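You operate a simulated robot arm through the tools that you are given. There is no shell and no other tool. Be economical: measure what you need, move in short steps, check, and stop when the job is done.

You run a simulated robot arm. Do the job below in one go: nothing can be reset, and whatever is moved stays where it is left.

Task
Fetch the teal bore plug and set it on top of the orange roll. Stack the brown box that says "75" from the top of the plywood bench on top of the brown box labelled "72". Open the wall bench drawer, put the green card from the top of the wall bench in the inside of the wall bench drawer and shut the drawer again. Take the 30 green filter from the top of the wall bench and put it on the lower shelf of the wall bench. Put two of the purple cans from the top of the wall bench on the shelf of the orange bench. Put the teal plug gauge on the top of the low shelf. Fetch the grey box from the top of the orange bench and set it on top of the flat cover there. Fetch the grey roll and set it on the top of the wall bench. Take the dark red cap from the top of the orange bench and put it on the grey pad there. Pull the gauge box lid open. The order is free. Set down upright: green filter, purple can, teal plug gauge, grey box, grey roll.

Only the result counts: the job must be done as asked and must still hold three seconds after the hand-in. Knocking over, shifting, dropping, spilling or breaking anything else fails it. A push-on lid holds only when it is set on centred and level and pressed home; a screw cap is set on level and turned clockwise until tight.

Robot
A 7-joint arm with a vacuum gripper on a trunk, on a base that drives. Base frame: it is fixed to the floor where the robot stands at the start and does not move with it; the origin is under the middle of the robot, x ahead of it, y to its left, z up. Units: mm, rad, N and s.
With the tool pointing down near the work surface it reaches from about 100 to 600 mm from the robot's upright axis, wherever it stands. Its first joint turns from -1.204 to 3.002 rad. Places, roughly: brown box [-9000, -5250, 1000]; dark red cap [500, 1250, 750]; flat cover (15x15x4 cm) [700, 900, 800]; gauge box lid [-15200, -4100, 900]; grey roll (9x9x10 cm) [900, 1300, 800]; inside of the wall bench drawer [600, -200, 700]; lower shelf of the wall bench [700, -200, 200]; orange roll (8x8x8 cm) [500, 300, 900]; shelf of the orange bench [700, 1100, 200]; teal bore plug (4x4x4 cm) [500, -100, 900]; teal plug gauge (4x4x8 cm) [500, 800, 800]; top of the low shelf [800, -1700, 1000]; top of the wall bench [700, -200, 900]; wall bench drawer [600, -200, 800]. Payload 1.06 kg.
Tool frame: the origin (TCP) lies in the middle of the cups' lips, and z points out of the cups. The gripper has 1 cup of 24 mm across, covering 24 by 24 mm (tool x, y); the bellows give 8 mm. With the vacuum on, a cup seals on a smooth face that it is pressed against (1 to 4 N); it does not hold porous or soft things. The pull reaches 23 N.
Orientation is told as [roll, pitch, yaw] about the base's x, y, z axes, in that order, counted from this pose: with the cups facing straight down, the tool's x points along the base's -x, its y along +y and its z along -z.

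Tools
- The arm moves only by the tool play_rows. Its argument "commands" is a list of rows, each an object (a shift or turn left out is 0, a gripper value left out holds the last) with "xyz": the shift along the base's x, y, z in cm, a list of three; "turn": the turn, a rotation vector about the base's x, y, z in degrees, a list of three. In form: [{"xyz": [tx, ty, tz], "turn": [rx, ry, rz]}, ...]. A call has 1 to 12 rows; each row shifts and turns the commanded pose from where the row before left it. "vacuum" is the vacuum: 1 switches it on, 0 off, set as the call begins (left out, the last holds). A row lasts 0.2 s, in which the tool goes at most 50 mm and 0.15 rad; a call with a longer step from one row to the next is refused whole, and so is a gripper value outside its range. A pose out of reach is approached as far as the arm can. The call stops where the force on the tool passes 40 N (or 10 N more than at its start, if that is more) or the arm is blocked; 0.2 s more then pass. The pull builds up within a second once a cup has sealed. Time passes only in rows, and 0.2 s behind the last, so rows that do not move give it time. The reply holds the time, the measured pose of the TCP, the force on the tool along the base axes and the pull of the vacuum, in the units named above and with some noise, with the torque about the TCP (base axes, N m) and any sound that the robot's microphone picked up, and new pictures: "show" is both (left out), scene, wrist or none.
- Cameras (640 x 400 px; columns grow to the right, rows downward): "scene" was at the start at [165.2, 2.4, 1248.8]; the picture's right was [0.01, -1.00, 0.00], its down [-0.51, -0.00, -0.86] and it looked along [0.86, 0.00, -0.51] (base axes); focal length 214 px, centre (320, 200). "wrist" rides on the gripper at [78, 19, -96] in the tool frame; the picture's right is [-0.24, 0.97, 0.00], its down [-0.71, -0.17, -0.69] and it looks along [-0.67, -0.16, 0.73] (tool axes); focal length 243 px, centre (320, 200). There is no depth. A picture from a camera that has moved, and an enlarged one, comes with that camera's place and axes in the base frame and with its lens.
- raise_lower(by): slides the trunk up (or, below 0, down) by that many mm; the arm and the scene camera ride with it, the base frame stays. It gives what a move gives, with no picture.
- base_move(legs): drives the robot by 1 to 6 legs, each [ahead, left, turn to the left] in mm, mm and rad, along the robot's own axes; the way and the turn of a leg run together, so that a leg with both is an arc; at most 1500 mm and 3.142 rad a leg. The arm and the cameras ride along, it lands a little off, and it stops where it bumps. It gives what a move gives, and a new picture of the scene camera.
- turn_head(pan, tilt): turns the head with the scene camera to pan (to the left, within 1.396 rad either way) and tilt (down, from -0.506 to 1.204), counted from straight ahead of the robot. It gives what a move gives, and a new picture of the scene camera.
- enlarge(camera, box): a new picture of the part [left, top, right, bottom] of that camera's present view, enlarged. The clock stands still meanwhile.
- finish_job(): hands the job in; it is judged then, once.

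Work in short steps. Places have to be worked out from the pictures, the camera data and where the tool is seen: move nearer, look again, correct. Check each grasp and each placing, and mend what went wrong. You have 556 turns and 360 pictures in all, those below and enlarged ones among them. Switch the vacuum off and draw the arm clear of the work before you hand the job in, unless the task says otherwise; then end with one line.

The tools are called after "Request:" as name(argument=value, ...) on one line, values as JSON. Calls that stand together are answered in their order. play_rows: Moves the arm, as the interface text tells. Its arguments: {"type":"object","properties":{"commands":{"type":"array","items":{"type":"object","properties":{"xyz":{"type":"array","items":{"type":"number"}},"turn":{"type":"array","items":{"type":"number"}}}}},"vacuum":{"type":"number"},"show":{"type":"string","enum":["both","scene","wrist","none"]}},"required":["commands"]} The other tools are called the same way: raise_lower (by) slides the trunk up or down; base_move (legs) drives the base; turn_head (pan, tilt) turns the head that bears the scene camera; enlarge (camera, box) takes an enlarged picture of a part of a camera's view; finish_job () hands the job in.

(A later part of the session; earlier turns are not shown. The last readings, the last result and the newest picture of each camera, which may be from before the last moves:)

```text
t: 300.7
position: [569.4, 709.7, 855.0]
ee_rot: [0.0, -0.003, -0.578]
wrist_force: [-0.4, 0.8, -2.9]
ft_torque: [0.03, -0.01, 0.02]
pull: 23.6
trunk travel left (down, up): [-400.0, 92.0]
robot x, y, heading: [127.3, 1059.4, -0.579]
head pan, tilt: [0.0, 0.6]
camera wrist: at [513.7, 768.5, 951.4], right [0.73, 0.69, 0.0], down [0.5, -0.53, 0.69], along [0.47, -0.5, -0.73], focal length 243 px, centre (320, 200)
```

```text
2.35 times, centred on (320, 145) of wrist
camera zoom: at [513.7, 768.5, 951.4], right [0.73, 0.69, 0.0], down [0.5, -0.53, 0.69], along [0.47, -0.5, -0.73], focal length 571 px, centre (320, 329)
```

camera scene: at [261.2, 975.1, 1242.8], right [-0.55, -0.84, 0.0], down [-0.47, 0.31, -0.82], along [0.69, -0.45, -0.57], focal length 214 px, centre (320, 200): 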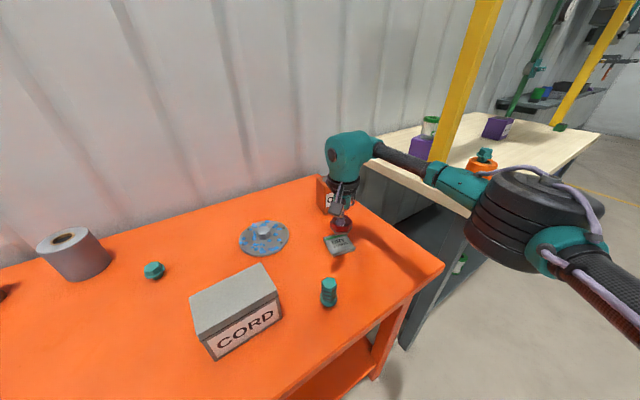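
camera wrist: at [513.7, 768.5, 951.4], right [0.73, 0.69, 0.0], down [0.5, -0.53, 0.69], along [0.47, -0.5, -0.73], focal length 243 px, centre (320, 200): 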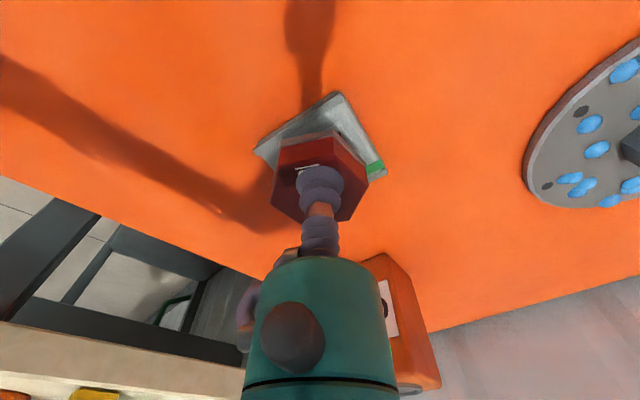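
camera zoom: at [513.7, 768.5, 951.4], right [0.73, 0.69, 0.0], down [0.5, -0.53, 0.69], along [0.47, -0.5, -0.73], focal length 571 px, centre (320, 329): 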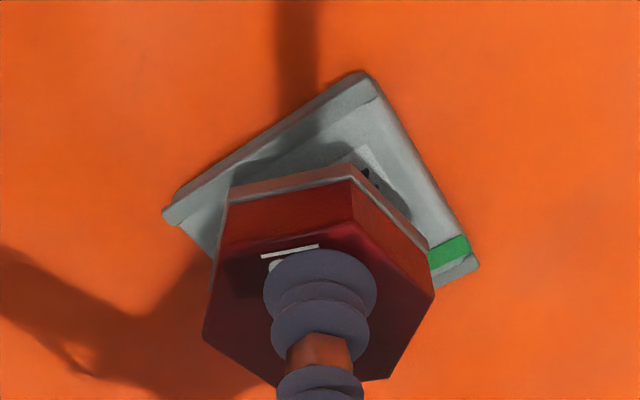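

The pad centre works out at (578, 700). I'll shift 9 mm in x and y and lower onto it.

Request:
play_rows(commands=[{"xyz": [0.9, -0.9, 0]}, {"xyz": [0, 0, -0.5]}, {"xyz": [0, 0, -0.4]}, {"xyz": [0, 0, -0.3]}, {"xyz": [0, 0, 0]}], show="none")

Request:
enlarge(camera="wrist", box=[240, 60, 400, 230])

```text
t: 301.9
position: [577.0, 701.0, 844.9]
ee_rot: [0.0, -0.002, -0.579]
wrist_force: [-0.3, 0.2, -2.6]
ft_torque: [0.06, 0.0, -0.01]
pull: 22.9
trunk travel left (down, up): [-400.0, 92.0]
robot x, y, heading: [126.2, 1061.7, -0.586]
head pan, tilt: [0.0, 0.6]
```

```text
2.35 times, centred on (320, 145) of wrist
camera zoom: at [521.6, 760.3, 940.2], right [0.73, 0.69, 0.0], down [0.5, -0.53, 0.69], along [0.47, -0.5, -0.73], focal length 571 px, centre (320, 329)
```

zoom: 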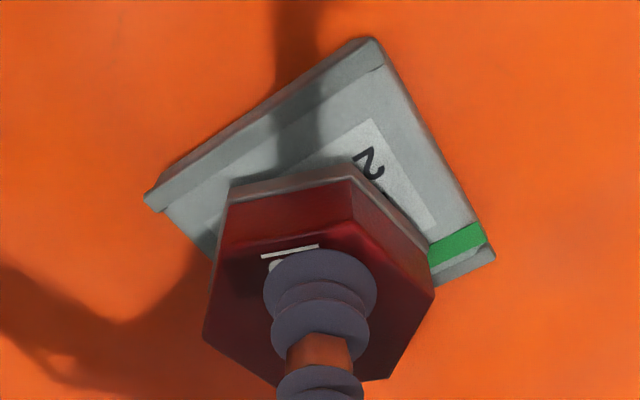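

The position is good. I'll lower it to contact.

Request:
play_rows(commands=[{"xyz": [0.1, -0.1, -0.3]}, {"xyz": [0, 0, -0.3]}, {"xyz": [0, 0, 0]}], show="none")

Request:
play_rows(commands=[{"xyz": [0, 0, -0.3]}, {"xyz": [0, 0, -0.2]}, {"xyz": [0, 0, 0]}], show="none")

```text
t: 302.7
position: [578.1, 700.1, 837.4]
ee_rot: [0.0, -0.002, -0.576]
wrist_force: [-0.3, 0.1, -1.9]
ft_torque: [0.0, 0.06, 0.0]
pull: 23.6
trunk travel left (down, up): [-400.0, 92.0]
robot x, y, heading: [124.4, 1066.5, -0.576]
head pan, tilt: [0.0, 0.6]
```

```text
t: 303.5
position: [577.7, 698.8, 834.7]
ee_rot: [0.001, -0.005, -0.577]
wrist_force: [-4.7, 0.6, 18.1]
ft_torque: [-0.01, -0.04, 0.0]
pull: 22.7
trunk travel left (down, up): [-400.0, 92.0]
robot x, y, heading: [127.6, 1059.7, -0.586]
head pan, tilt: [0.0, 0.6]
```

It's in contact. I'll ease off, release and lift.

Request:
play_rows(commands=[{"xyz": [0, 0, 0.25]}, {"xyz": [0, 0, 0]}, {"xyz": [0, 0, 0]}, {"xyz": [0, 0, 0]}, {"xyz": [0, 0, 0.4]}, {"xyz": [0, 0, 2]}, {"xyz": [0, 0, 4]}, {"xyz": [0, 0, 4]}, {"xyz": [0, 0, 4]}, {"xyz": [0, 0, 0]}], vacuum=0, show="both")

```text
t: 305.7
position: [573.0, 700.7, 974.8]
ee_rot: [-0.001, -0.002, -0.577]
wrist_force: [0.0, 0.3, 0.7]
ft_torque: [-0.01, -0.03, 0.0]
pull: 0.0
trunk travel left (down, up): [-400.0, 92.0]
robot x, y, heading: [127.1, 1063.0, -0.585]
head pan, tilt: [0.0, 0.6]
camera scene: at [261.1, 975.2, 1242.7], right [-0.55, -0.84, 0.0], down [-0.47, 0.31, -0.83], along [0.69, -0.45, -0.56], focal length 214 px, centre (320, 200)
camera wrist: at [518.7, 758.9, 1071.8], right [0.73, 0.69, 0.0], down [0.5, -0.53, 0.69], along [0.47, -0.5, -0.73], focal length 243 px, centre (320, 200)
```

scene: 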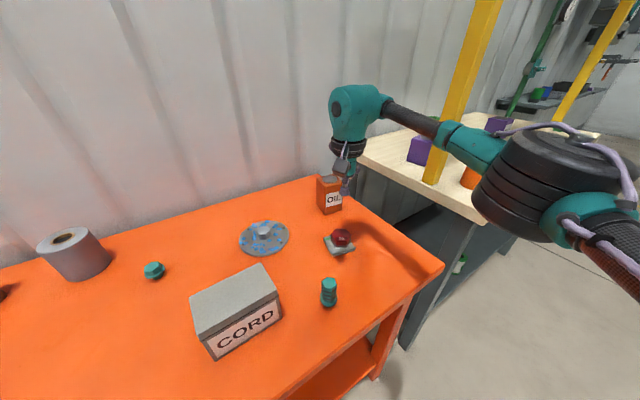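
wrist: 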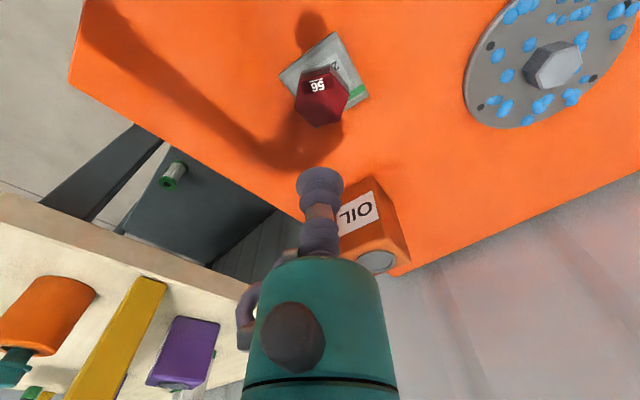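

The cap sits on the pad. Next is the grey box, top at about (519, 985, 893), to go onto the cover with its hex boss at about (706, 858). I'll retract and reposition the base so both are in reach.

Request:
play_rows(commands=[{"xyz": [-3.5, 2.8, 2]}, {"xyz": [-3.5, 2.8, 2]}, {"xyz": [-2, 3, 3]}, {"xyz": [0, 0, 0]}], show="none")

Request:
base_move(legs=[[42, 24, 0.29]])

```text
t: 306.7
position: [483.9, 787.5, 1045.6]
ee_rot: [-0.001, -0.001, -0.579]
wrist_force: [-0.4, -0.6, -0.2]
ft_torque: [0.03, 0.0, 0.01]
pull: 0.1
trunk travel left (down, up): [-400.0, 92.0]
robot x, y, heading: [126.8, 1063.6, -0.586]
head pan, tilt: [0.0, 0.6]
```

```text
t: 308.0
position: [597.3, 904.0, 1044.8]
ee_rot: [0.001, -0.001, -0.289]
wrist_force: [-0.3, 0.0, 0.0]
ft_torque: [0.02, 0.01, 0.02]
pull: 0.0
trunk travel left (down, up): [-400.0, 92.0]
robot x, y, heading: [175.0, 1062.0, -0.298]
head pan, tilt: [0.0, 0.6]
camera scene: at [328.8, 1021.3, 1242.7], right [-0.29, -0.96, 0.0], down [-0.54, 0.16, -0.82], along [0.79, -0.24, -0.57], focal length 214 px, centre (320, 200)
```

scene: 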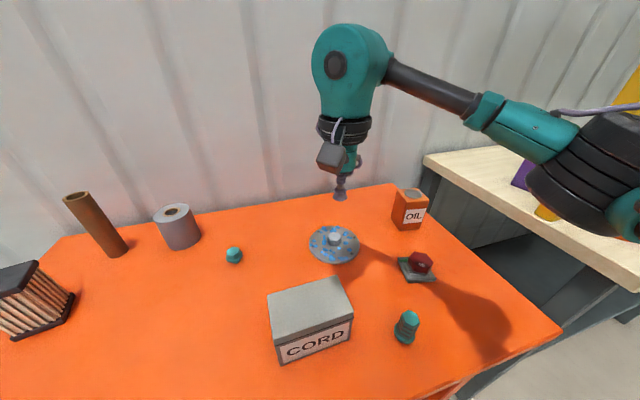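

Request:
play_rows(commands=[{"xyz": [-3, 3, -1.5]}, {"xyz": [-3, 3, -2]}, {"xyz": [-1.8, 2.1, -3]}, {"xyz": [0, 0, -3]}, {"xyz": [0, 0, 0]}], show="both")

```text
t: 309.2
position: [518.6, 987.3, 952.9]
ee_rot: [0.0, -0.002, -0.289]
wrist_force: [1.4, -0.3, -0.3]
ft_torque: [0.0, 0.0, 0.03]
pull: 0.0
trunk travel left (down, up): [-400.0, 92.0]
robot x, y, heading: [170.6, 1067.5, -0.295]
head pan, tilt: [0.0, 0.6]
camera scene: at [328.5, 1021.3, 1242.8], right [-0.29, -0.96, 0.0], down [-0.54, 0.16, -0.83], along [0.79, -0.24, -0.56], focal length 214 px, centre (320, 200)
camera wrist: at [449.1, 1027.4, 1047.7], right [0.5, 0.86, 0.0], down [0.63, -0.37, 0.69], along [0.59, -0.34, -0.73], focal length 243 px, centre (320, 200)
```

scene: 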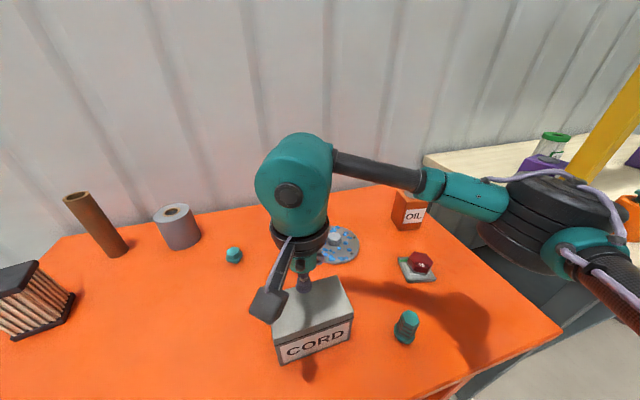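
wrist: 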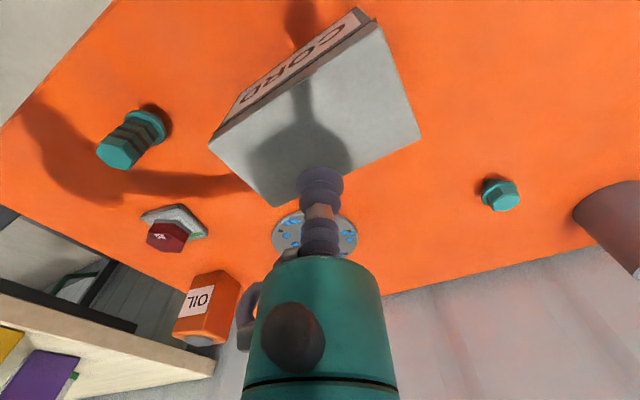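

The lid centre is at about (522, 981), and the box is about 77×130 mm and square to the axes. I'll descend onto it with the vacuum on.

Request:
play_rows(commands=[{"xyz": [0.4, -0.6, -2.5]}, {"xyz": [0, 0, -1.5]}, {"xyz": [0, 0, -0.6]}, {"xyz": [0, 0, -0.4]}, {"xyz": [0, 0, -0.3]}, {"xyz": [0, 0, 0]}, {"xyz": [0, 0, 0]}], vacuum=1, show="none")

```text
t: 310.8
position: [521.6, 979.9, 899.6]
ee_rot: [0.002, -0.003, -0.287]
wrist_force: [-1.2, 0.9, 14.8]
ft_torque: [-0.02, -0.01, 0.05]
pull: 22.4
trunk travel left (down, up): [-400.0, 92.0]
robot x, y, heading: [172.1, 1068.7, -0.296]
head pan, tilt: [0.0, 0.6]
```

It sealed. I'll lift a little and check the whole box comes up.

Request:
play_rows(commands=[{"xyz": [0, 0, 0.5]}, {"xyz": [0, 0, 1]}, {"xyz": [0, 0, 1]}, {"xyz": [0, 0, 1]}, {"xyz": [0, 0, 0]}], show="scene")

Request:
enlarge(camera="scene", box=[250, 210, 370, 370])

```text
t: 312.0
position: [522.7, 979.2, 932.3]
ee_rot: [0.0, -0.003, -0.289]
wrist_force: [-0.1, 0.6, -1.9]
ft_torque: [0.01, -0.01, 0.03]
pull: 22.5
trunk travel left (down, up): [-400.0, 92.0]
robot x, y, heading: [173.4, 1067.3, -0.3]
head pan, tilt: [0.0, 0.6]
camera scene: at [328.6, 1021.2, 1242.7], right [-0.29, -0.96, 0.0], down [-0.54, 0.16, -0.83], along [0.79, -0.24, -0.56], focal length 214 px, centre (320, 200)
```

scene: 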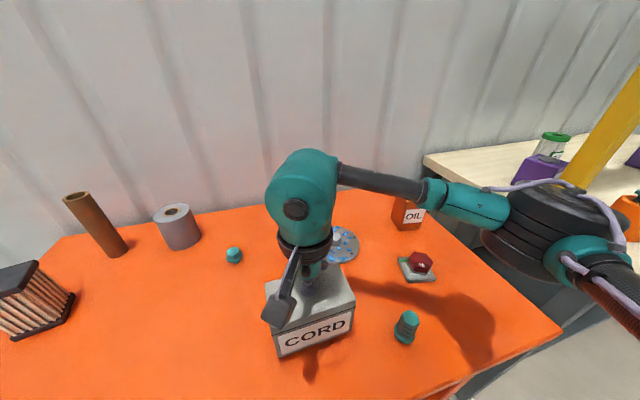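

```text
2.50 times, centred on (310, 290) of scene
camera zoom: at [328.6, 1021.2, 1242.7], right [-0.29, -0.96, 0.0], down [-0.54, 0.16, -0.83], along [0.79, -0.24, -0.56], focal length 536 px, centre (345, -25)
```

zoom: 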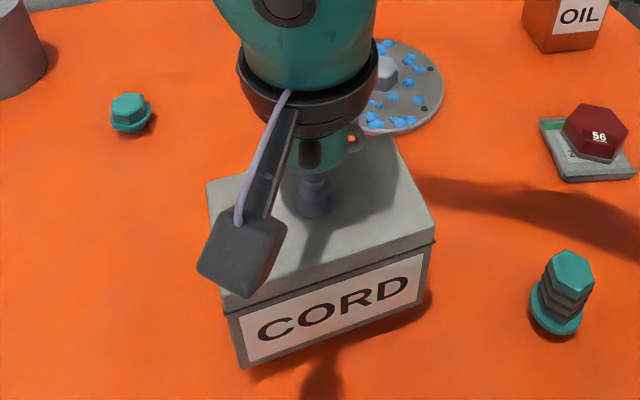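

The whole box lifts. I'll raise it and hold it to the left so I can get an unobstructed fix on the cover.

Request:
play_rows(commands=[{"xyz": [0, 0, 4]}, {"xyz": [-1, 3.5, 3]}, {"xyz": [-1, 4, 0]}, {"xyz": [-1, 4, 0]}, {"xyz": [0, 0, 0]}], show="none")

Request:
enlarge(camera="scene", box=[280, 200, 400, 280])

Request:
enlarge(camera="wrist", box=[60, 120, 320, 400])

```text
t: 313.2
position: [488.3, 1095.9, 1004.2]
ee_rot: [0.001, -0.001, -0.29]
wrist_force: [0.3, 0.4, -2.7]
ft_torque: [-0.03, 0.01, 0.02]
pull: 22.7
trunk travel left (down, up): [-400.0, 92.0]
robot x, y, heading: [175.3, 1066.4, -0.297]
head pan, tilt: [0.0, 0.6]
```

```text
5.00 times, centred on (340, 240) of scene
camera zoom: at [328.7, 1021.0, 1242.7], right [-0.29, -0.96, 0.0], down [-0.54, 0.16, -0.82], along [0.79, -0.24, -0.57], focal length 1072 px, centre (220, 0)
```

zoom: 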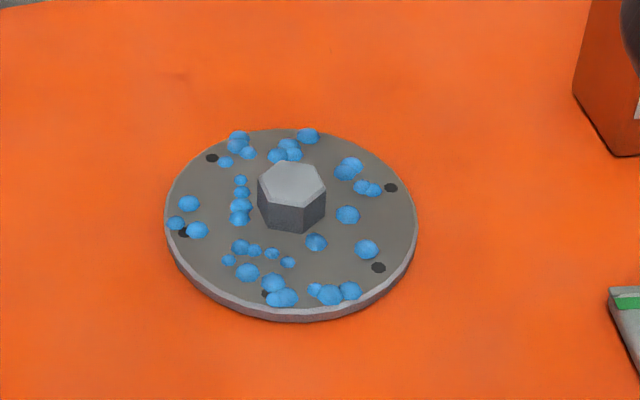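

```text
1.43 times, centred on (190, 260) of wrist
camera zoom: at [418.6, 1135.7, 1100.4], right [0.5, 0.86, 0.0], down [0.63, -0.37, 0.69], along [0.59, -0.34, -0.73], focal length 347 px, centre (506, 114)
```

zoom: 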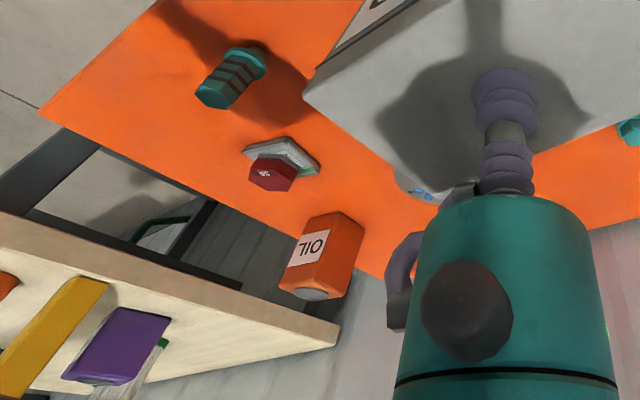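

The cover's boss top is at about (714, 861, 837). I'll edge the base forward slightly and carry the box over it.

Request:
base_move(legs=[[20, 0, 0]])

Request:
play_rows(commands=[{"xyz": [2.5, -2.8, 0]}, {"xyz": [2.5, -2.8, 0]}, {"xyz": [2.5, -2.8, 0]}, {"xyz": [2.5, -2.8, 0]}, {"xyz": [2.5, -2.8, 0]}, {"xyz": [2.5, -2.8, 0]}, {"xyz": [2.5, -2.8, 0]}, {"xyz": [2.5, -2.8, -1]}, {"xyz": [0, 0, -1]}, {"xyz": [0, 0, 0]}], show="both")

```text
t: 314.0
position: [507.8, 1088.7, 1004.1]
ee_rot: [0.002, -0.001, -0.287]
wrist_force: [0.6, 0.1, -2.5]
ft_torque: [-0.02, -0.01, 0.02]
pull: 22.7
trunk travel left (down, up): [-400.0, 92.0]
robot x, y, heading: [195.1, 1060.1, -0.293]
head pan, tilt: [0.0, 0.6]
camera scene: at [348.3, 1015.4, 1242.6], right [-0.29, -0.96, 0.0], down [-0.54, 0.16, -0.82], along [0.79, -0.24, -0.57], focal length 214 px, centre (320, 200)
```

scene: 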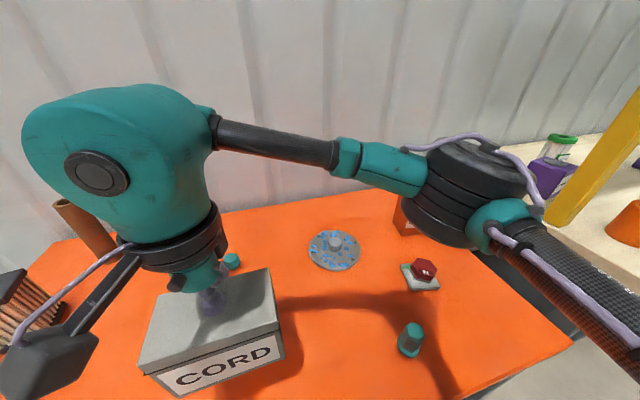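

```text
t: 316.2
position: [708.2, 864.9, 983.5]
ee_rot: [0.001, -0.001, -0.288]
wrist_force: [0.2, 1.2, -2.7]
ft_torque: [0.0, 0.02, 0.04]
pull: 22.7
trunk travel left (down, up): [-400.0, 92.0]
robot x, y, heading: [190.2, 1058.0, -0.293]
head pan, tilt: [0.0, 0.6]
camera scene: at [347.5, 1015.5, 1242.7], right [-0.29, -0.96, 0.0], down [-0.54, 0.16, -0.82], along [0.79, -0.24, -0.57], focal length 214 px, centre (320, 200)
camera wrist: at [637.8, 906.7, 1079.9], right [0.5, 0.86, 0.0], down [0.63, -0.37, 0.69], along [0.59, -0.34, -0.73], focal length 243 px, centre (320, 200)
```

scene: 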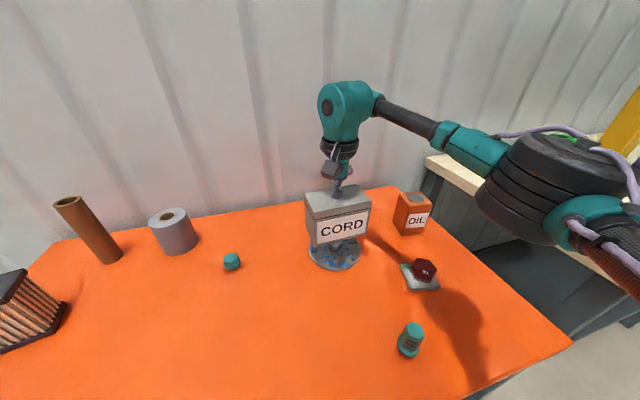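
wrist: 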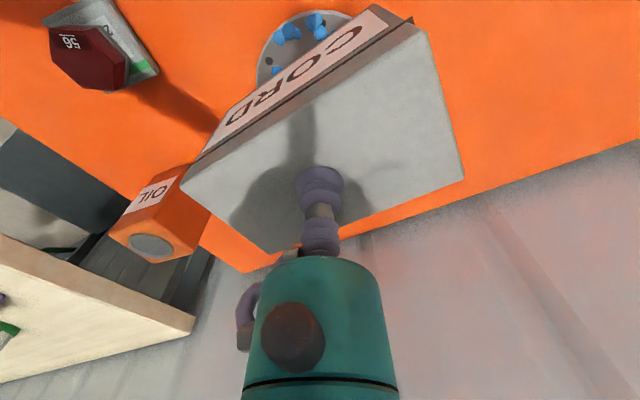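

The disc edge fit gives the cover centre at about (716.5, 862.5). I'll shift and lower the box.

Request:
play_rows(commands=[{"xyz": [0.8, -0.25, -1]}, {"xyz": [0, 0, -1]}, {"xyz": [0, 0, -0.6]}, {"xyz": [0, 0, 0]}], show="scene")

Request:
enlarge(camera="scene", box=[280, 170, 400, 280])

```text
t: 317.2
position: [715.9, 863.1, 957.3]
ee_rot: [-0.001, -0.001, -0.288]
wrist_force: [0.8, -0.4, -2.6]
ft_torque: [-0.01, 0.0, 0.0]
pull: 22.7
trunk travel left (down, up): [-400.0, 92.0]
robot x, y, heading: [188.6, 1062.9, -0.291]
head pan, tilt: [0.0, 0.6]
camera scene: at [347.5, 1015.5, 1242.7], right [-0.29, -0.96, 0.0], down [-0.54, 0.16, -0.83], along [0.79, -0.24, -0.57], focal length 214 px, centre (320, 200)
```

scene: 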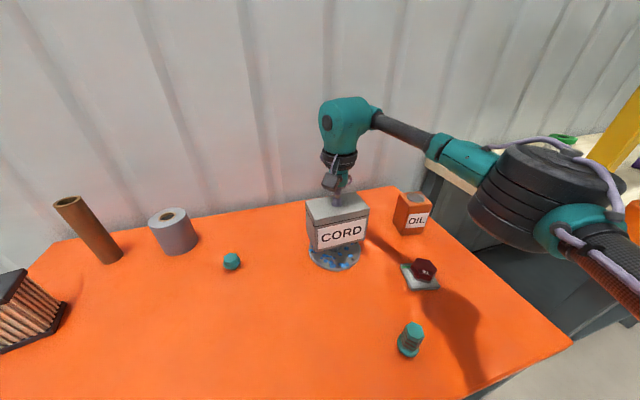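

```text
3.64 times, centred on (340, 225) of scene
camera zoom: at [347.5, 1015.5, 1242.7], right [-0.29, -0.96, 0.0], down [-0.54, 0.16, -0.83], along [0.79, -0.24, -0.57], focal length 780 px, centre (247, 109)
```

zoom: 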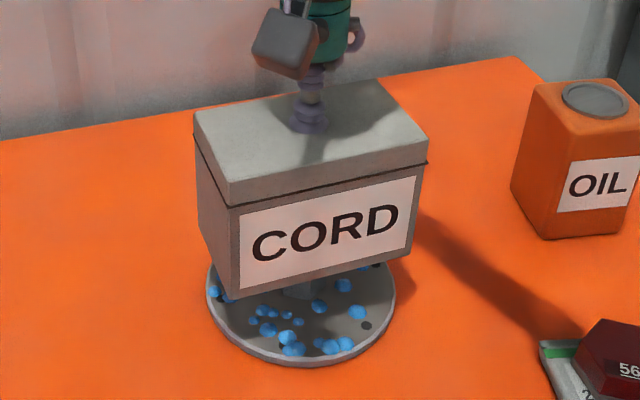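

Request:
play_rows(commands=[{"xyz": [0, 0, -0.5]}, {"xyz": [0, 0, -0.4]}, {"xyz": [0, 0, -0.3]}, {"xyz": [0, 0, 0]}], show="none")

Request:
play_rows(commands=[{"xyz": [0, 0, -0.3]}, {"xyz": [0, 0, -0.2]}, {"xyz": [0, 0, 0]}], show="none")

```text
t: 318.2
position: [715.4, 862.4, 947.6]
ee_rot: [-0.001, -0.001, -0.289]
wrist_force: [-0.1, -0.1, -1.4]
ft_torque: [0.0, 0.01, -0.01]
pull: 22.7
trunk travel left (down, up): [-400.0, 92.0]
robot x, y, heading: [190.5, 1060.7, -0.291]
head pan, tilt: [0.0, 0.6]
```

```text
t: 319.0
position: [715.6, 862.6, 941.1]
ee_rot: [-0.001, -0.001, -0.288]
wrist_force: [-1.1, -0.7, -1.8]
ft_torque: [0.02, 0.0, -0.02]
pull: 23.1
trunk travel left (down, up): [-400.0, 92.0]
robot x, y, heading: [194.0, 1060.8, -0.291]
head pan, tilt: [0.0, 0.6]
```

Request:
play_rows(commands=[{"xyz": [0, 0, -0.3]}, {"xyz": [0, 0, -0.3]}, {"xyz": [0, 0, 0]}], show="none")

Request:
enlarge(camera="scene", box=[280, 170, 400, 280])

```text
t: 319.8
position: [715.2, 862.2, 936.0]
ee_rot: [-0.001, -0.001, -0.287]
wrist_force: [-0.5, 0.5, -2.4]
ft_torque: [-0.03, 0.01, -0.01]
pull: 22.9
trunk travel left (down, up): [-400.0, 92.0]
robot x, y, heading: [188.2, 1059.0, -0.292]
head pan, tilt: [0.0, 0.6]
```

```text
3.64 times, centred on (340, 225) of scene
camera zoom: at [347.5, 1015.5, 1242.7], right [-0.29, -0.96, 0.0], down [-0.54, 0.16, -0.83], along [0.79, -0.24, -0.57], focal length 780 px, centre (247, 109)
```

zoom: 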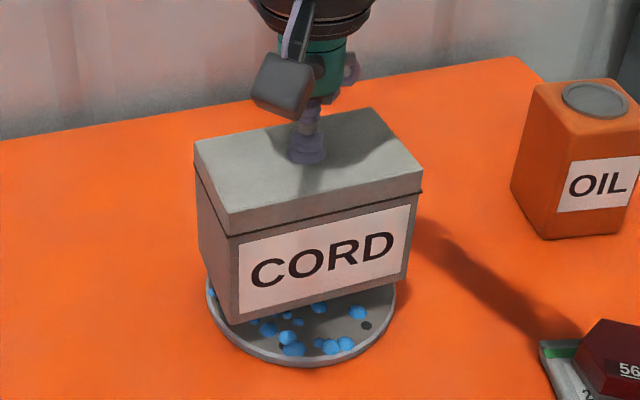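

Request:
play_rows(commands=[{"xyz": [0, 0, -0.3]}, {"xyz": [0, 0, -0.3]}, {"xyz": [0, 0, 0]}], show="none")

```text
t: 320.6
position: [714.3, 863.3, 930.4]
ee_rot: [0.001, -0.006, -0.288]
wrist_force: [1.6, -0.7, 17.5]
ft_torque: [-0.05, -0.04, 0.01]
pull: 23.7
trunk travel left (down, up): [-400.0, 92.0]
robot x, y, heading: [191.7, 1062.7, -0.292]
head pan, tilt: [0.0, 0.6]
```

The contact is centred, with hardly any torque. I'll ease off and release.

Request:
play_rows(commands=[{"xyz": [0, 0, 0.25]}, {"xyz": [0, 0, 0]}, {"xyz": [0, 0, 0]}, {"xyz": [0, 0, 0]}, {"xyz": [0, 0, 0.3]}, {"xyz": [0, 0, 1.5]}, {"xyz": [0, 0, 3]}, {"xyz": [-2, 1, 3]}, {"xyz": [0, 0, 0]}], vacuum=0, show="scene")

Request:
enlarge(camera="scene", box=[280, 170, 400, 280])

```text
t: 322.6
position: [695.3, 872.2, 1011.8]
ee_rot: [0.0, -0.002, -0.289]
wrist_force: [0.6, -0.4, -0.4]
ft_torque: [-0.01, 0.0, -0.03]
pull: 0.0
trunk travel left (down, up): [-400.0, 92.0]
robot x, y, heading: [189.3, 1062.7, -0.295]
head pan, tilt: [0.0, 0.6]
camera scene: at [347.5, 1015.6, 1242.7], right [-0.29, -0.96, 0.0], down [-0.54, 0.16, -0.83], along [0.79, -0.24, -0.57], focal length 214 px, centre (320, 200)
```

scene: 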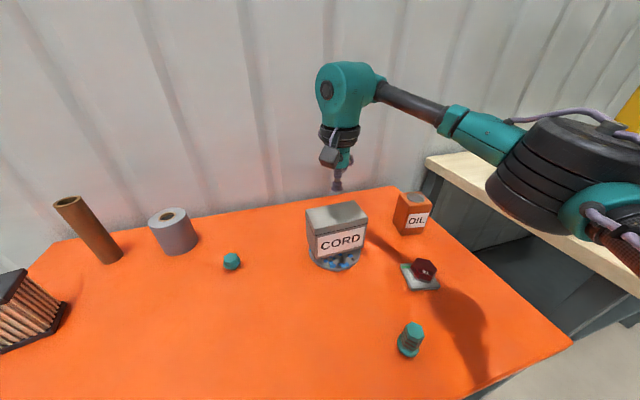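

```text
3.64 times, centred on (340, 225) of scene
camera zoom: at [347.5, 1015.6, 1242.7], right [-0.29, -0.96, 0.0], down [-0.54, 0.16, -0.83], along [0.79, -0.24, -0.57], focal length 780 px, centre (247, 109)
```

zoom: 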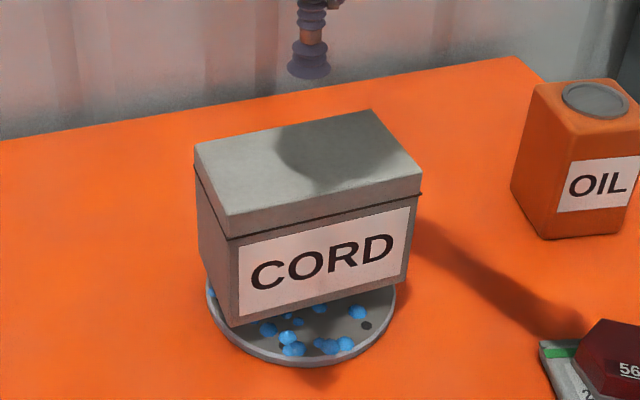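

The box stands well on the cover. Now the grey roll, at about (858, 1260), too deep to reach from the front. I'll go round to the left end of the orange bench, retracting the arm first.

Request:
play_rows(commands=[{"xyz": [-3.5, 1, 1.5]}, {"xyz": [-3.5, 1, 1.5]}, {"xyz": [-3.5, 1, 1.5]}, {"xyz": [-3.5, 1, 0]}, {"xyz": [0, 0, 0]}], show="none")

Request:
base_move(legs=[[-450, 0, 0], [0, 0, 0.29], [0, 800, 0], [700, 0, 0]])

Request:
turn_head(pan=-0.7, tilt=0.6)

```text
t: 323.8
position: [555.9, 911.8, 1057.5]
ee_rot: [0.0, -0.002, -0.288]
wrist_force: [1.0, -0.7, 0.5]
ft_torque: [0.01, -0.01, 0.03]
pull: 0.1
trunk travel left (down, up): [-400.0, 92.0]
robot x, y, heading: [189.9, 1060.9, -0.293]
head pan, tilt: [0.0, 0.6]
```

```text
t: 334.7
position: [835.0, 1970.7, 1057.4]
ee_rot: [0.0, -0.002, 0.028]
wrist_force: [-0.6, 0.5, 0.3]
ft_torque: [-0.01, 0.04, 0.03]
pull: 0.0
trunk travel left (down, up): [-400.0, 92.0]
robot x, y, heading: [444.7, 1998.0, 0.023]
head pan, tilt: [0.0, 0.6]
camera scene: at [605.7, 2004.8, 1242.7], right [0.02, -1.0, 0.0], down [-0.56, -0.01, -0.82], along [0.82, 0.02, -0.57], focal length 214 px, centre (320, 200)
```

scene: 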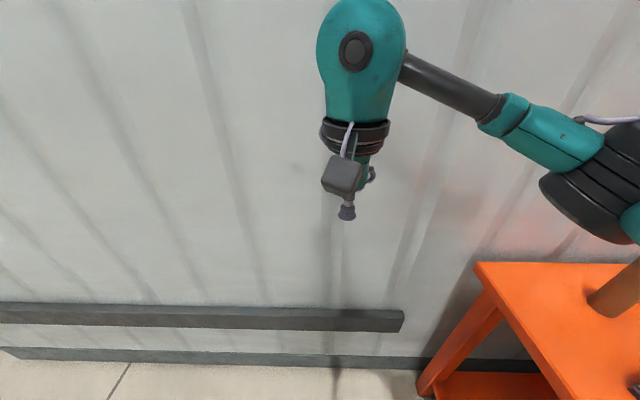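

```text
t: 335.8
position: [835.7, 1971.1, 1056.8]
ee_rot: [0.0, -0.002, 0.027]
wrist_force: [0.6, 0.0, 0.1]
ft_torque: [0.0, -0.02, -0.01]
pull: 0.1
trunk travel left (down, up): [-400.0, 92.0]
robot x, y, heading: [441.4, 1998.4, 0.024]
head pan, tilt: [-0.7, 0.6]
camera scene: at [586.0, 1947.4, 1242.8], right [-0.63, -0.78, 0.0], down [-0.44, 0.35, -0.83], along [0.64, -0.52, -0.56], focal length 214 px, centre (320, 200)
```

scene: 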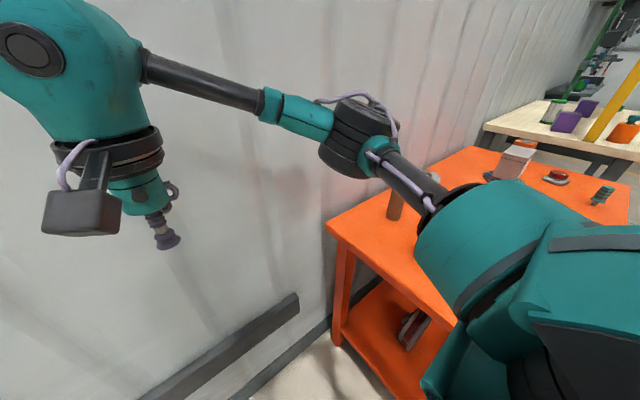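

The view is clear. I'll turn right towards the roll and then advance along the bench end.

Request:
base_move(legs=[[0, 0, -1.15]])

Request:
turn_head(pan=0.0, tilt=0.7)

```text
t: 339.1
position: [581.5, 1631.1, 1056.3]
ee_rot: [-0.001, -0.002, -1.109]
wrist_force: [-0.6, 0.0, -0.7]
ft_torque: [0.03, 0.01, -0.01]
pull: 0.1
trunk travel left (down, up): [-400.0, 92.0]
robot x, y, heading: [444.2, 2001.0, -1.11]
head pan, tilt: [-0.7, 0.6]
camera scene: at [454.6, 1848.9, 1242.8], right [-0.97, 0.24, 0.0], down [0.14, 0.55, -0.83], along [-0.2, -0.8, -0.56], focal length 214 px, centre (320, 200)
```

scene: 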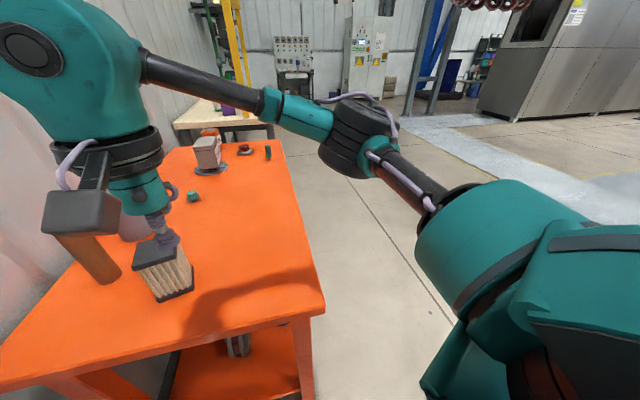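

```text
t: 340.1
position: [582.5, 1630.8, 1056.6]
ee_rot: [0.001, -0.001, -1.108]
wrist_force: [0.5, -0.2, -0.4]
ft_torque: [-0.01, 0.0, -0.01]
pull: 0.1
trunk travel left (down, up): [-400.0, 92.0]
robot x, y, heading: [445.4, 2001.3, -1.116]
head pan, tilt: [0.0, 0.7]
camera scene: at [513.3, 1858.5, 1234.1], right [-0.9, -0.44, 0.0], down [-0.28, 0.58, -0.77], along [0.34, -0.69, -0.64], focal length 214 px, centre (320, 200)
```

scene: 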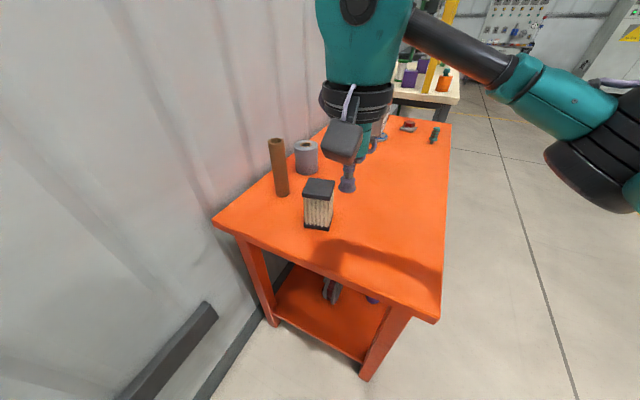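

Request:
base_move(legs=[[276, 70, 0]])

Request:
play_rows(commands=[{"xyz": [1.5, -4, 0]}, {"xyz": [1.5, -4, -1]}, {"xyz": [1.5, -3, -1]}, {"xyz": [0, 0, 0]}], show="both")

```text
t: 342.1
position: [768.8, 1415.5, 1055.0]
ee_rot: [0.001, -0.003, -1.112]
wrist_force: [0.0, -0.3, -0.7]
ft_torque: [-0.02, 0.02, 0.0]
pull: 0.1
trunk travel left (down, up): [-400.0, 92.0]
robot x, y, heading: [631.5, 1786.3, -1.116]
head pan, tilt: [0.0, 0.7]
camera scene: at [700.8, 1642.4, 1234.1], right [-0.9, -0.44, 0.0], down [-0.28, 0.58, -0.76], along [0.34, -0.69, -0.64], focal length 214 px, centre (320, 200)
```

scene: 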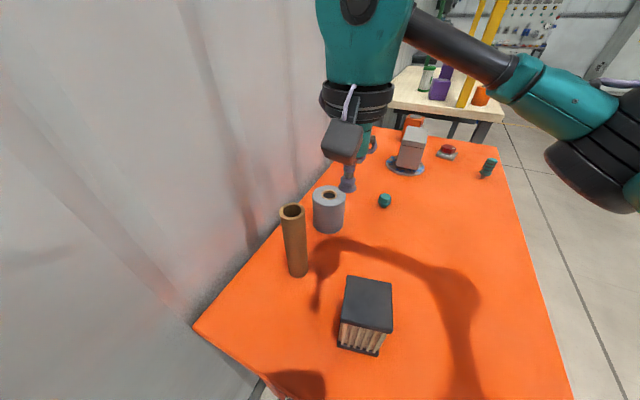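

```text
t: 343.1
position: [813.0, 1304.7, 1036.3]
ee_rot: [-0.001, -0.002, -1.111]
wrist_force: [-0.2, 0.3, 0.0]
ft_torque: [0.01, -0.02, 0.0]
pull: 0.0
trunk travel left (down, up): [-400.0, 92.0]
robot x, y, heading: [629.4, 1787.4, -1.111]
head pan, tilt: [0.0, 0.7]
camera scene: at [700.4, 1642.9, 1234.2], right [-0.9, -0.44, 0.0], down [-0.28, 0.58, -0.77], along [0.34, -0.69, -0.64], focal length 214 px, centre (320, 200)
camera wrist: at [795.0, 1383.2, 1132.0], right [0.98, 0.22, 0.0], down [0.16, -0.71, 0.69], along [0.15, -0.67, -0.73], focal length 243 px, centre (320, 200)
```

scene: 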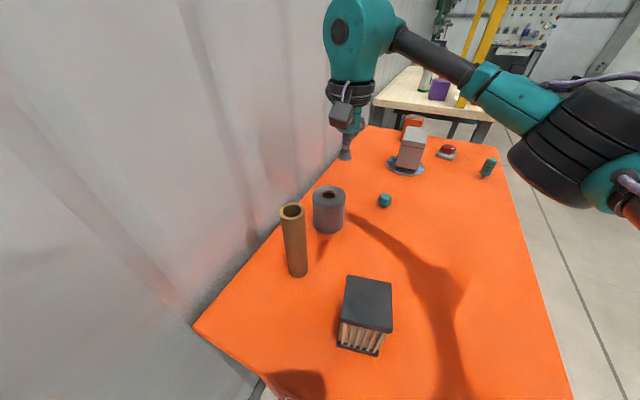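
wrist: 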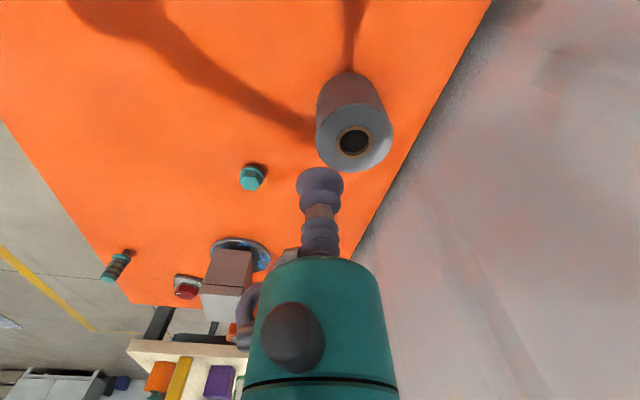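

The roll top is at about (860, 1262). I'll move above it and look closely at its core.

Request:
play_rows(commands=[{"xyz": [2.4, -2.2, -2.5]}, {"xyz": [2.3, -2.1, -3]}, {"xyz": [0, 0, -2]}, {"xyz": [0, 0, 0]}], show="none")

Request:
enlarge(camera="wrist", box=[250, 60, 410, 210])

```text
t: 344.1
position: [858.6, 1262.4, 958.7]
ee_rot: [0.0, -0.001, -1.112]
wrist_force: [-0.1, -0.3, 1.0]
ft_torque: [-0.01, -0.02, 0.0]
pull: 0.0
trunk travel left (down, up): [-400.0, 92.0]
robot x, y, heading: [627.9, 1782.8, -1.119]
head pan, tilt: [0.0, 0.7]
```

```text
2.67 times, centred on (330, 135) of wrist
camera zoom: at [841.0, 1341.4, 1056.1], right [0.98, 0.22, 0.0], down [0.16, -0.71, 0.69], along [0.15, -0.67, -0.73], focal length 647 px, centre (293, 373)
```

zoom: 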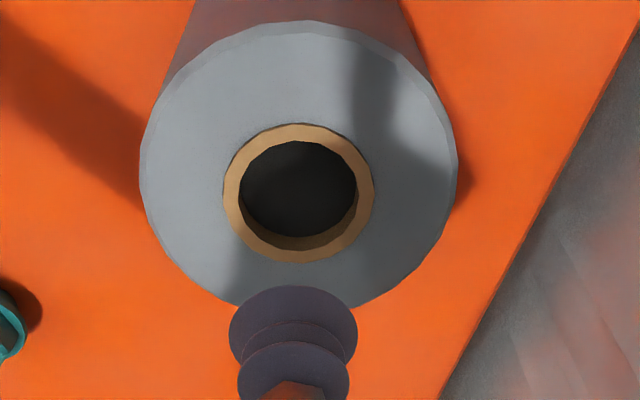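

The core recess is about 33 mm wide, so the cup fits on its floor. I'm within 2 mm of its centre, so I'll descend with the vacuum on.

Request:
play_rows(commands=[{"xyz": [0.15, -0.1, -3]}, {"xyz": [0, 0, -1.2]}, {"xyz": [0, 0, 0]}], vacuum=1, show="none")

Request:
enlarge(camera="wrist", box=[250, 80, 390, 220])

```text
t: 344.9
position: [858.4, 1260.3, 918.7]
ee_rot: [-0.001, -0.002, -1.112]
wrist_force: [0.8, -0.6, -0.2]
ft_torque: [0.01, -0.03, 0.0]
pull: 0.1
trunk travel left (down, up): [-400.0, 92.0]
robot x, y, heading: [631.2, 1782.8, -1.119]
head pan, tilt: [0.0, 0.7]
```

```text
2.86 times, centred on (320, 150) of wrist
camera zoom: at [841.3, 1340.1, 1015.2], right [0.98, 0.22, 0.0], down [0.16, -0.71, 0.69], along [0.15, -0.67, -0.73], focal length 693 px, centre (320, 343)
```

zoom: 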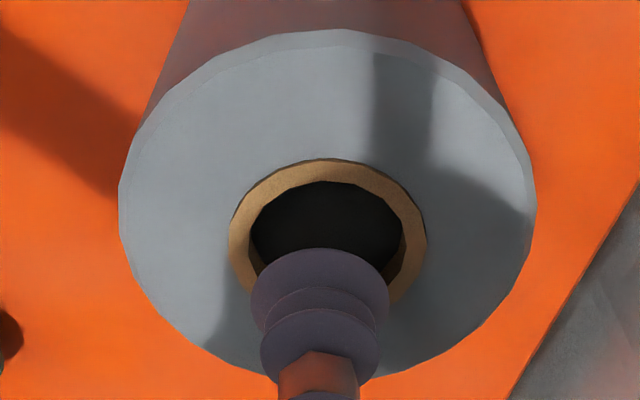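

Request:
play_rows(commands=[{"xyz": [0.25, -0.2, -0.8]}, {"xyz": [0, 0, -0.6]}, {"xyz": [0, 0, -0.4]}, {"xyz": [0, 0, 0]}, {"xyz": [0, 0, 0]}], show="none")

Request:
enlarge(camera="wrist", box=[250, 80, 390, 220])

```text
t: 346.1
position: [863.6, 1259.6, 901.9]
ee_rot: [0.0, -0.003, -1.113]
wrist_force: [0.0, 0.3, 0.2]
ft_torque: [-0.02, -0.01, 0.02]
pull: 22.6
trunk travel left (down, up): [-400.0, 92.0]
robot x, y, heading: [628.6, 1786.2, -1.119]
head pan, tilt: [0.0, 0.7]
```

```text
2.86 times, centred on (320, 150) of wrist
camera zoom: at [845.6, 1338.3, 997.4], right [0.98, 0.22, 0.0], down [0.16, -0.71, 0.69], along [0.15, -0.67, -0.73], focal length 693 px, centre (320, 343)
```

zoom: 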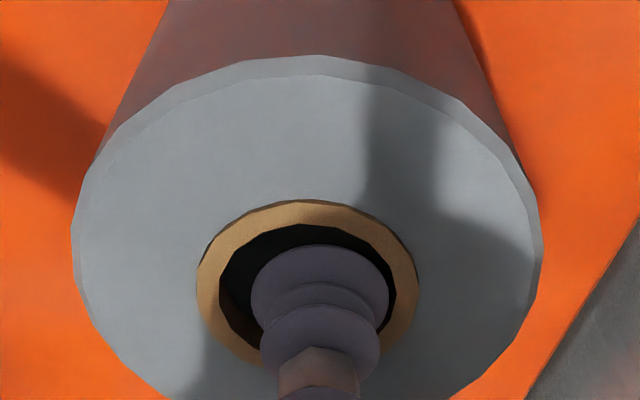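

It sealed. I'll lift it and swing it towards the front side of the bench, clear of the brown tube and brush, before retreating.

Request:
play_rows(commands=[{"xyz": [0, 0, 0.5]}, {"xyz": [0, 0, 3]}, {"xyz": [0, 0, 4]}, {"xyz": [0, 0, 4]}, {"xyz": [-1, 0, 4]}, {"xyz": [-4.5, 0.5, 0]}, {"xyz": [-4.5, 0.5, 0]}, {"xyz": [-4.5, 0.5, 0]}, {"xyz": [-4.5, 0.5, 0]}, {"xyz": [-4.5, 0.5, 0]}, {"xyz": [-4, 0.5, 0]}, {"xyz": [0, 0, 0]}], show="scene")

```text
t: 348.7
position: [584.8, 1285.4, 1057.8]
ee_rot: [-0.001, -0.002, -1.11]
wrist_force: [0.6, -0.2, -3.0]
ft_torque: [-0.03, 0.01, 0.01]
pull: 22.5
trunk travel left (down, up): [-400.0, 92.0]
robot x, y, heading: [626.7, 1781.5, -1.116]
head pan, tilt: [0.0, 0.7]
camera scene: at [700.6, 1642.5, 1234.1], right [-0.9, -0.44, 0.0], down [-0.28, 0.58, -0.76], along [0.34, -0.69, -0.64], focal length 214 px, centre (320, 200)
```

scene: 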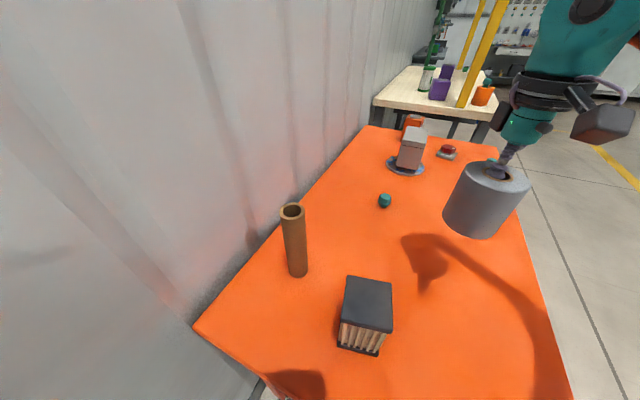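

Request:
base_move(legs=[[-350, 0, 0], [0, -650, 0], [0, 0, 1.116]])

```text
t: 357.0
position: [332.0, 1566.7, 1057.5]
ee_rot: [0.0, -0.002, 0.031]
wrist_force: [1.2, 0.0, -4.1]
ft_torque: [0.02, -0.02, -0.01]
pull: 22.8
trunk travel left (down, up): [-400.0, 92.0]
robot x, y, heading: [-103.7, 1810.6, 0.027]
head pan, tilt: [0.0, 0.7]
camera scene: at [58.1, 1821.1, 1234.1], right [0.03, -1.0, 0.0], down [-0.64, -0.02, -0.76], along [0.76, 0.02, -0.64], focal length 214 px, centre (320, 200)
```

scene: 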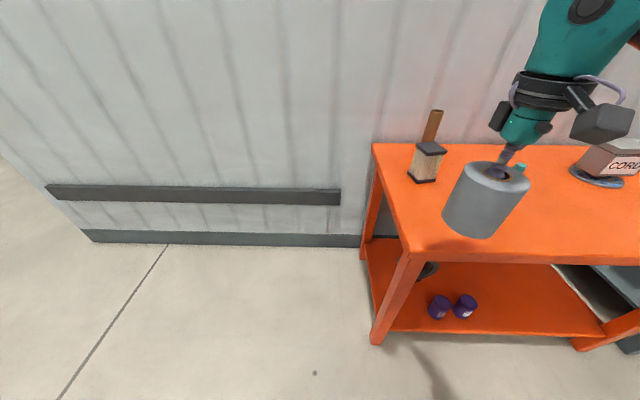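

Request:
base_move(legs=[[-260, 0, -0.027], [0, -1000, 0], [0, -930, 0]])

```text
t: 368.2
position: [92.3, -389.2, 1057.7]
ee_rot: [0.001, -0.001, 0.008]
wrist_force: [-0.5, -0.8, -3.0]
ft_torque: [0.02, 0.01, 0.01]
pull: 22.3
trunk travel left (down, up): [-400.0, 92.0]
robot x, y, heading: [-335.7, -132.3, 0.007]
head pan, tilt: [0.0, 0.7]
camera scene: at [-176.8, -129.4, 1234.1], right [0.0, -1.0, 0.0], down [-0.64, 0.0, -0.76], along [0.76, 0.0, -0.64], focal length 214 px, centre (320, 200)
```

scene: 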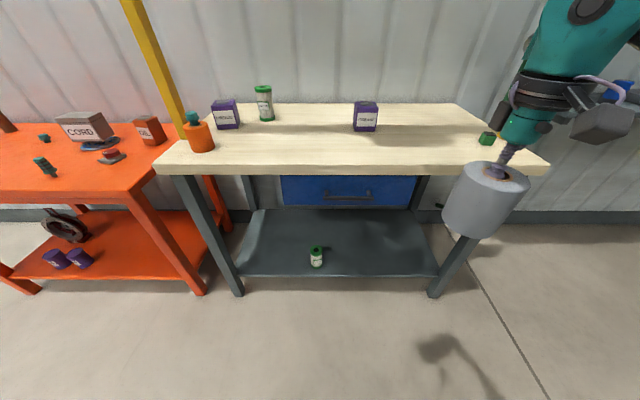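

Request:
base_move(legs=[[340, 0, 0]])

Request:
play_rows(commands=[{"xyz": [3, 1, 0]}, {"xyz": [3, 1, -1]}, {"xyz": [0, 0, -2.5]}, {"xyz": [0, 0, -0.5]}, {"xyz": [0, 0, 0]}], show="both")

```text
t: 370.4
position: [427.2, -389.4, 1056.4]
ee_rot: [0.001, -0.001, 0.003]
wrist_force: [1.2, 0.5, -3.7]
ft_torque: [0.02, 0.0, -0.01]
pull: 22.6
trunk travel left (down, up): [-400.0, 92.0]
robot x, y, heading: [-0.2, -132.7, -0.001]
head pan, tilt: [0.0, 0.7]
camera scene: at [159.4, -129.2, 1234.0], right [0.0, -1.0, 0.0], down [-0.64, 0.0, -0.76], along [0.76, 0.0, -0.64], focal length 214 px, centre (320, 200)
```

scene: 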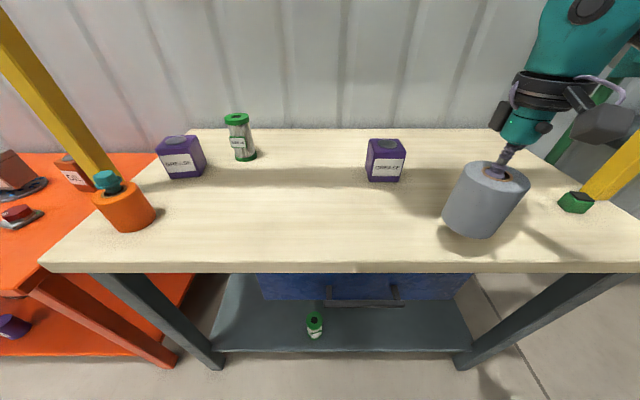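

```text
t: 371.6
position: [485.0, -370.2, 1017.9]
ee_rot: [0.0, 0.0, 0.005]
wrist_force: [-0.6, 0.0, -2.9]
ft_torque: [-0.01, 0.03, -0.02]
pull: 22.4
trunk travel left (down, up): [-400.0, 92.0]
robot x, y, heading: [-2.3, -131.0, -0.001]
head pan, tilt: [0.0, 0.7]
camera scene: at [159.0, -129.2, 1234.1], right [0.0, -1.0, 0.0], down [-0.64, 0.0, -0.76], along [0.76, 0.0, -0.64], focal length 214 px, centre (320, 200)
camera wrist: at [407.4, -351.1, 1113.1], right [0.23, 0.97, 0.0], down [0.71, -0.17, 0.69], along [0.67, -0.16, -0.73], focal length 243 px, centre (320, 200)
```

scene: 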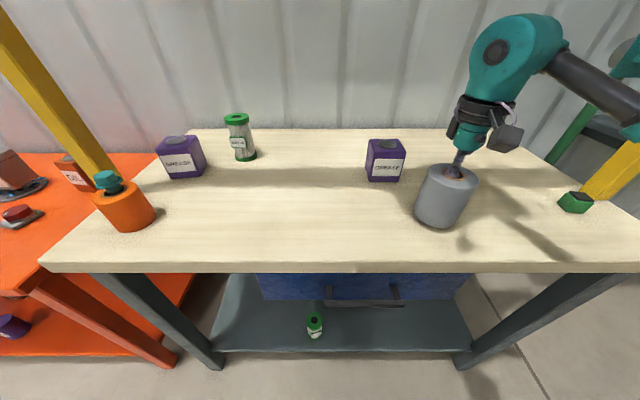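
wrist: 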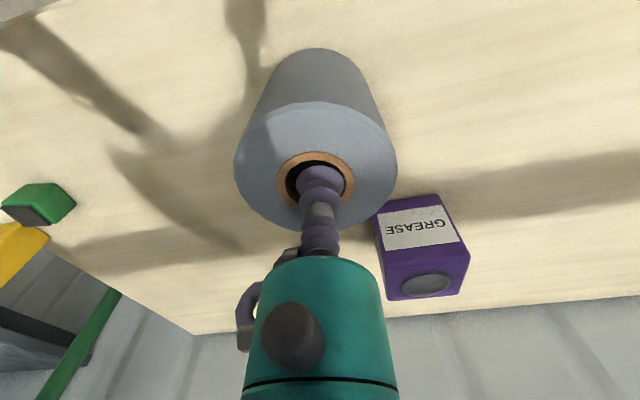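

Request:
play_rows(commands=[{"xyz": [0, 0, -0.6]}, {"xyz": [0, 0, -0.4]}, {"xyz": [0, 0, -0.4]}, {"xyz": [0, 0, -0.3]}, {"xyz": [0, 0, 0]}], show="none")

```text
t: 372.8
position: [486.1, -369.7, 1001.6]
ee_rot: [0.001, -0.007, 0.004]
wrist_force: [3.2, -0.7, 6.2]
ft_torque: [0.02, 0.05, 0.01]
pull: 22.4
trunk travel left (down, up): [-400.0, 92.0]
robot x, y, heading: [-1.8, -132.8, -0.004]
head pan, tilt: [0.0, 0.7]
```

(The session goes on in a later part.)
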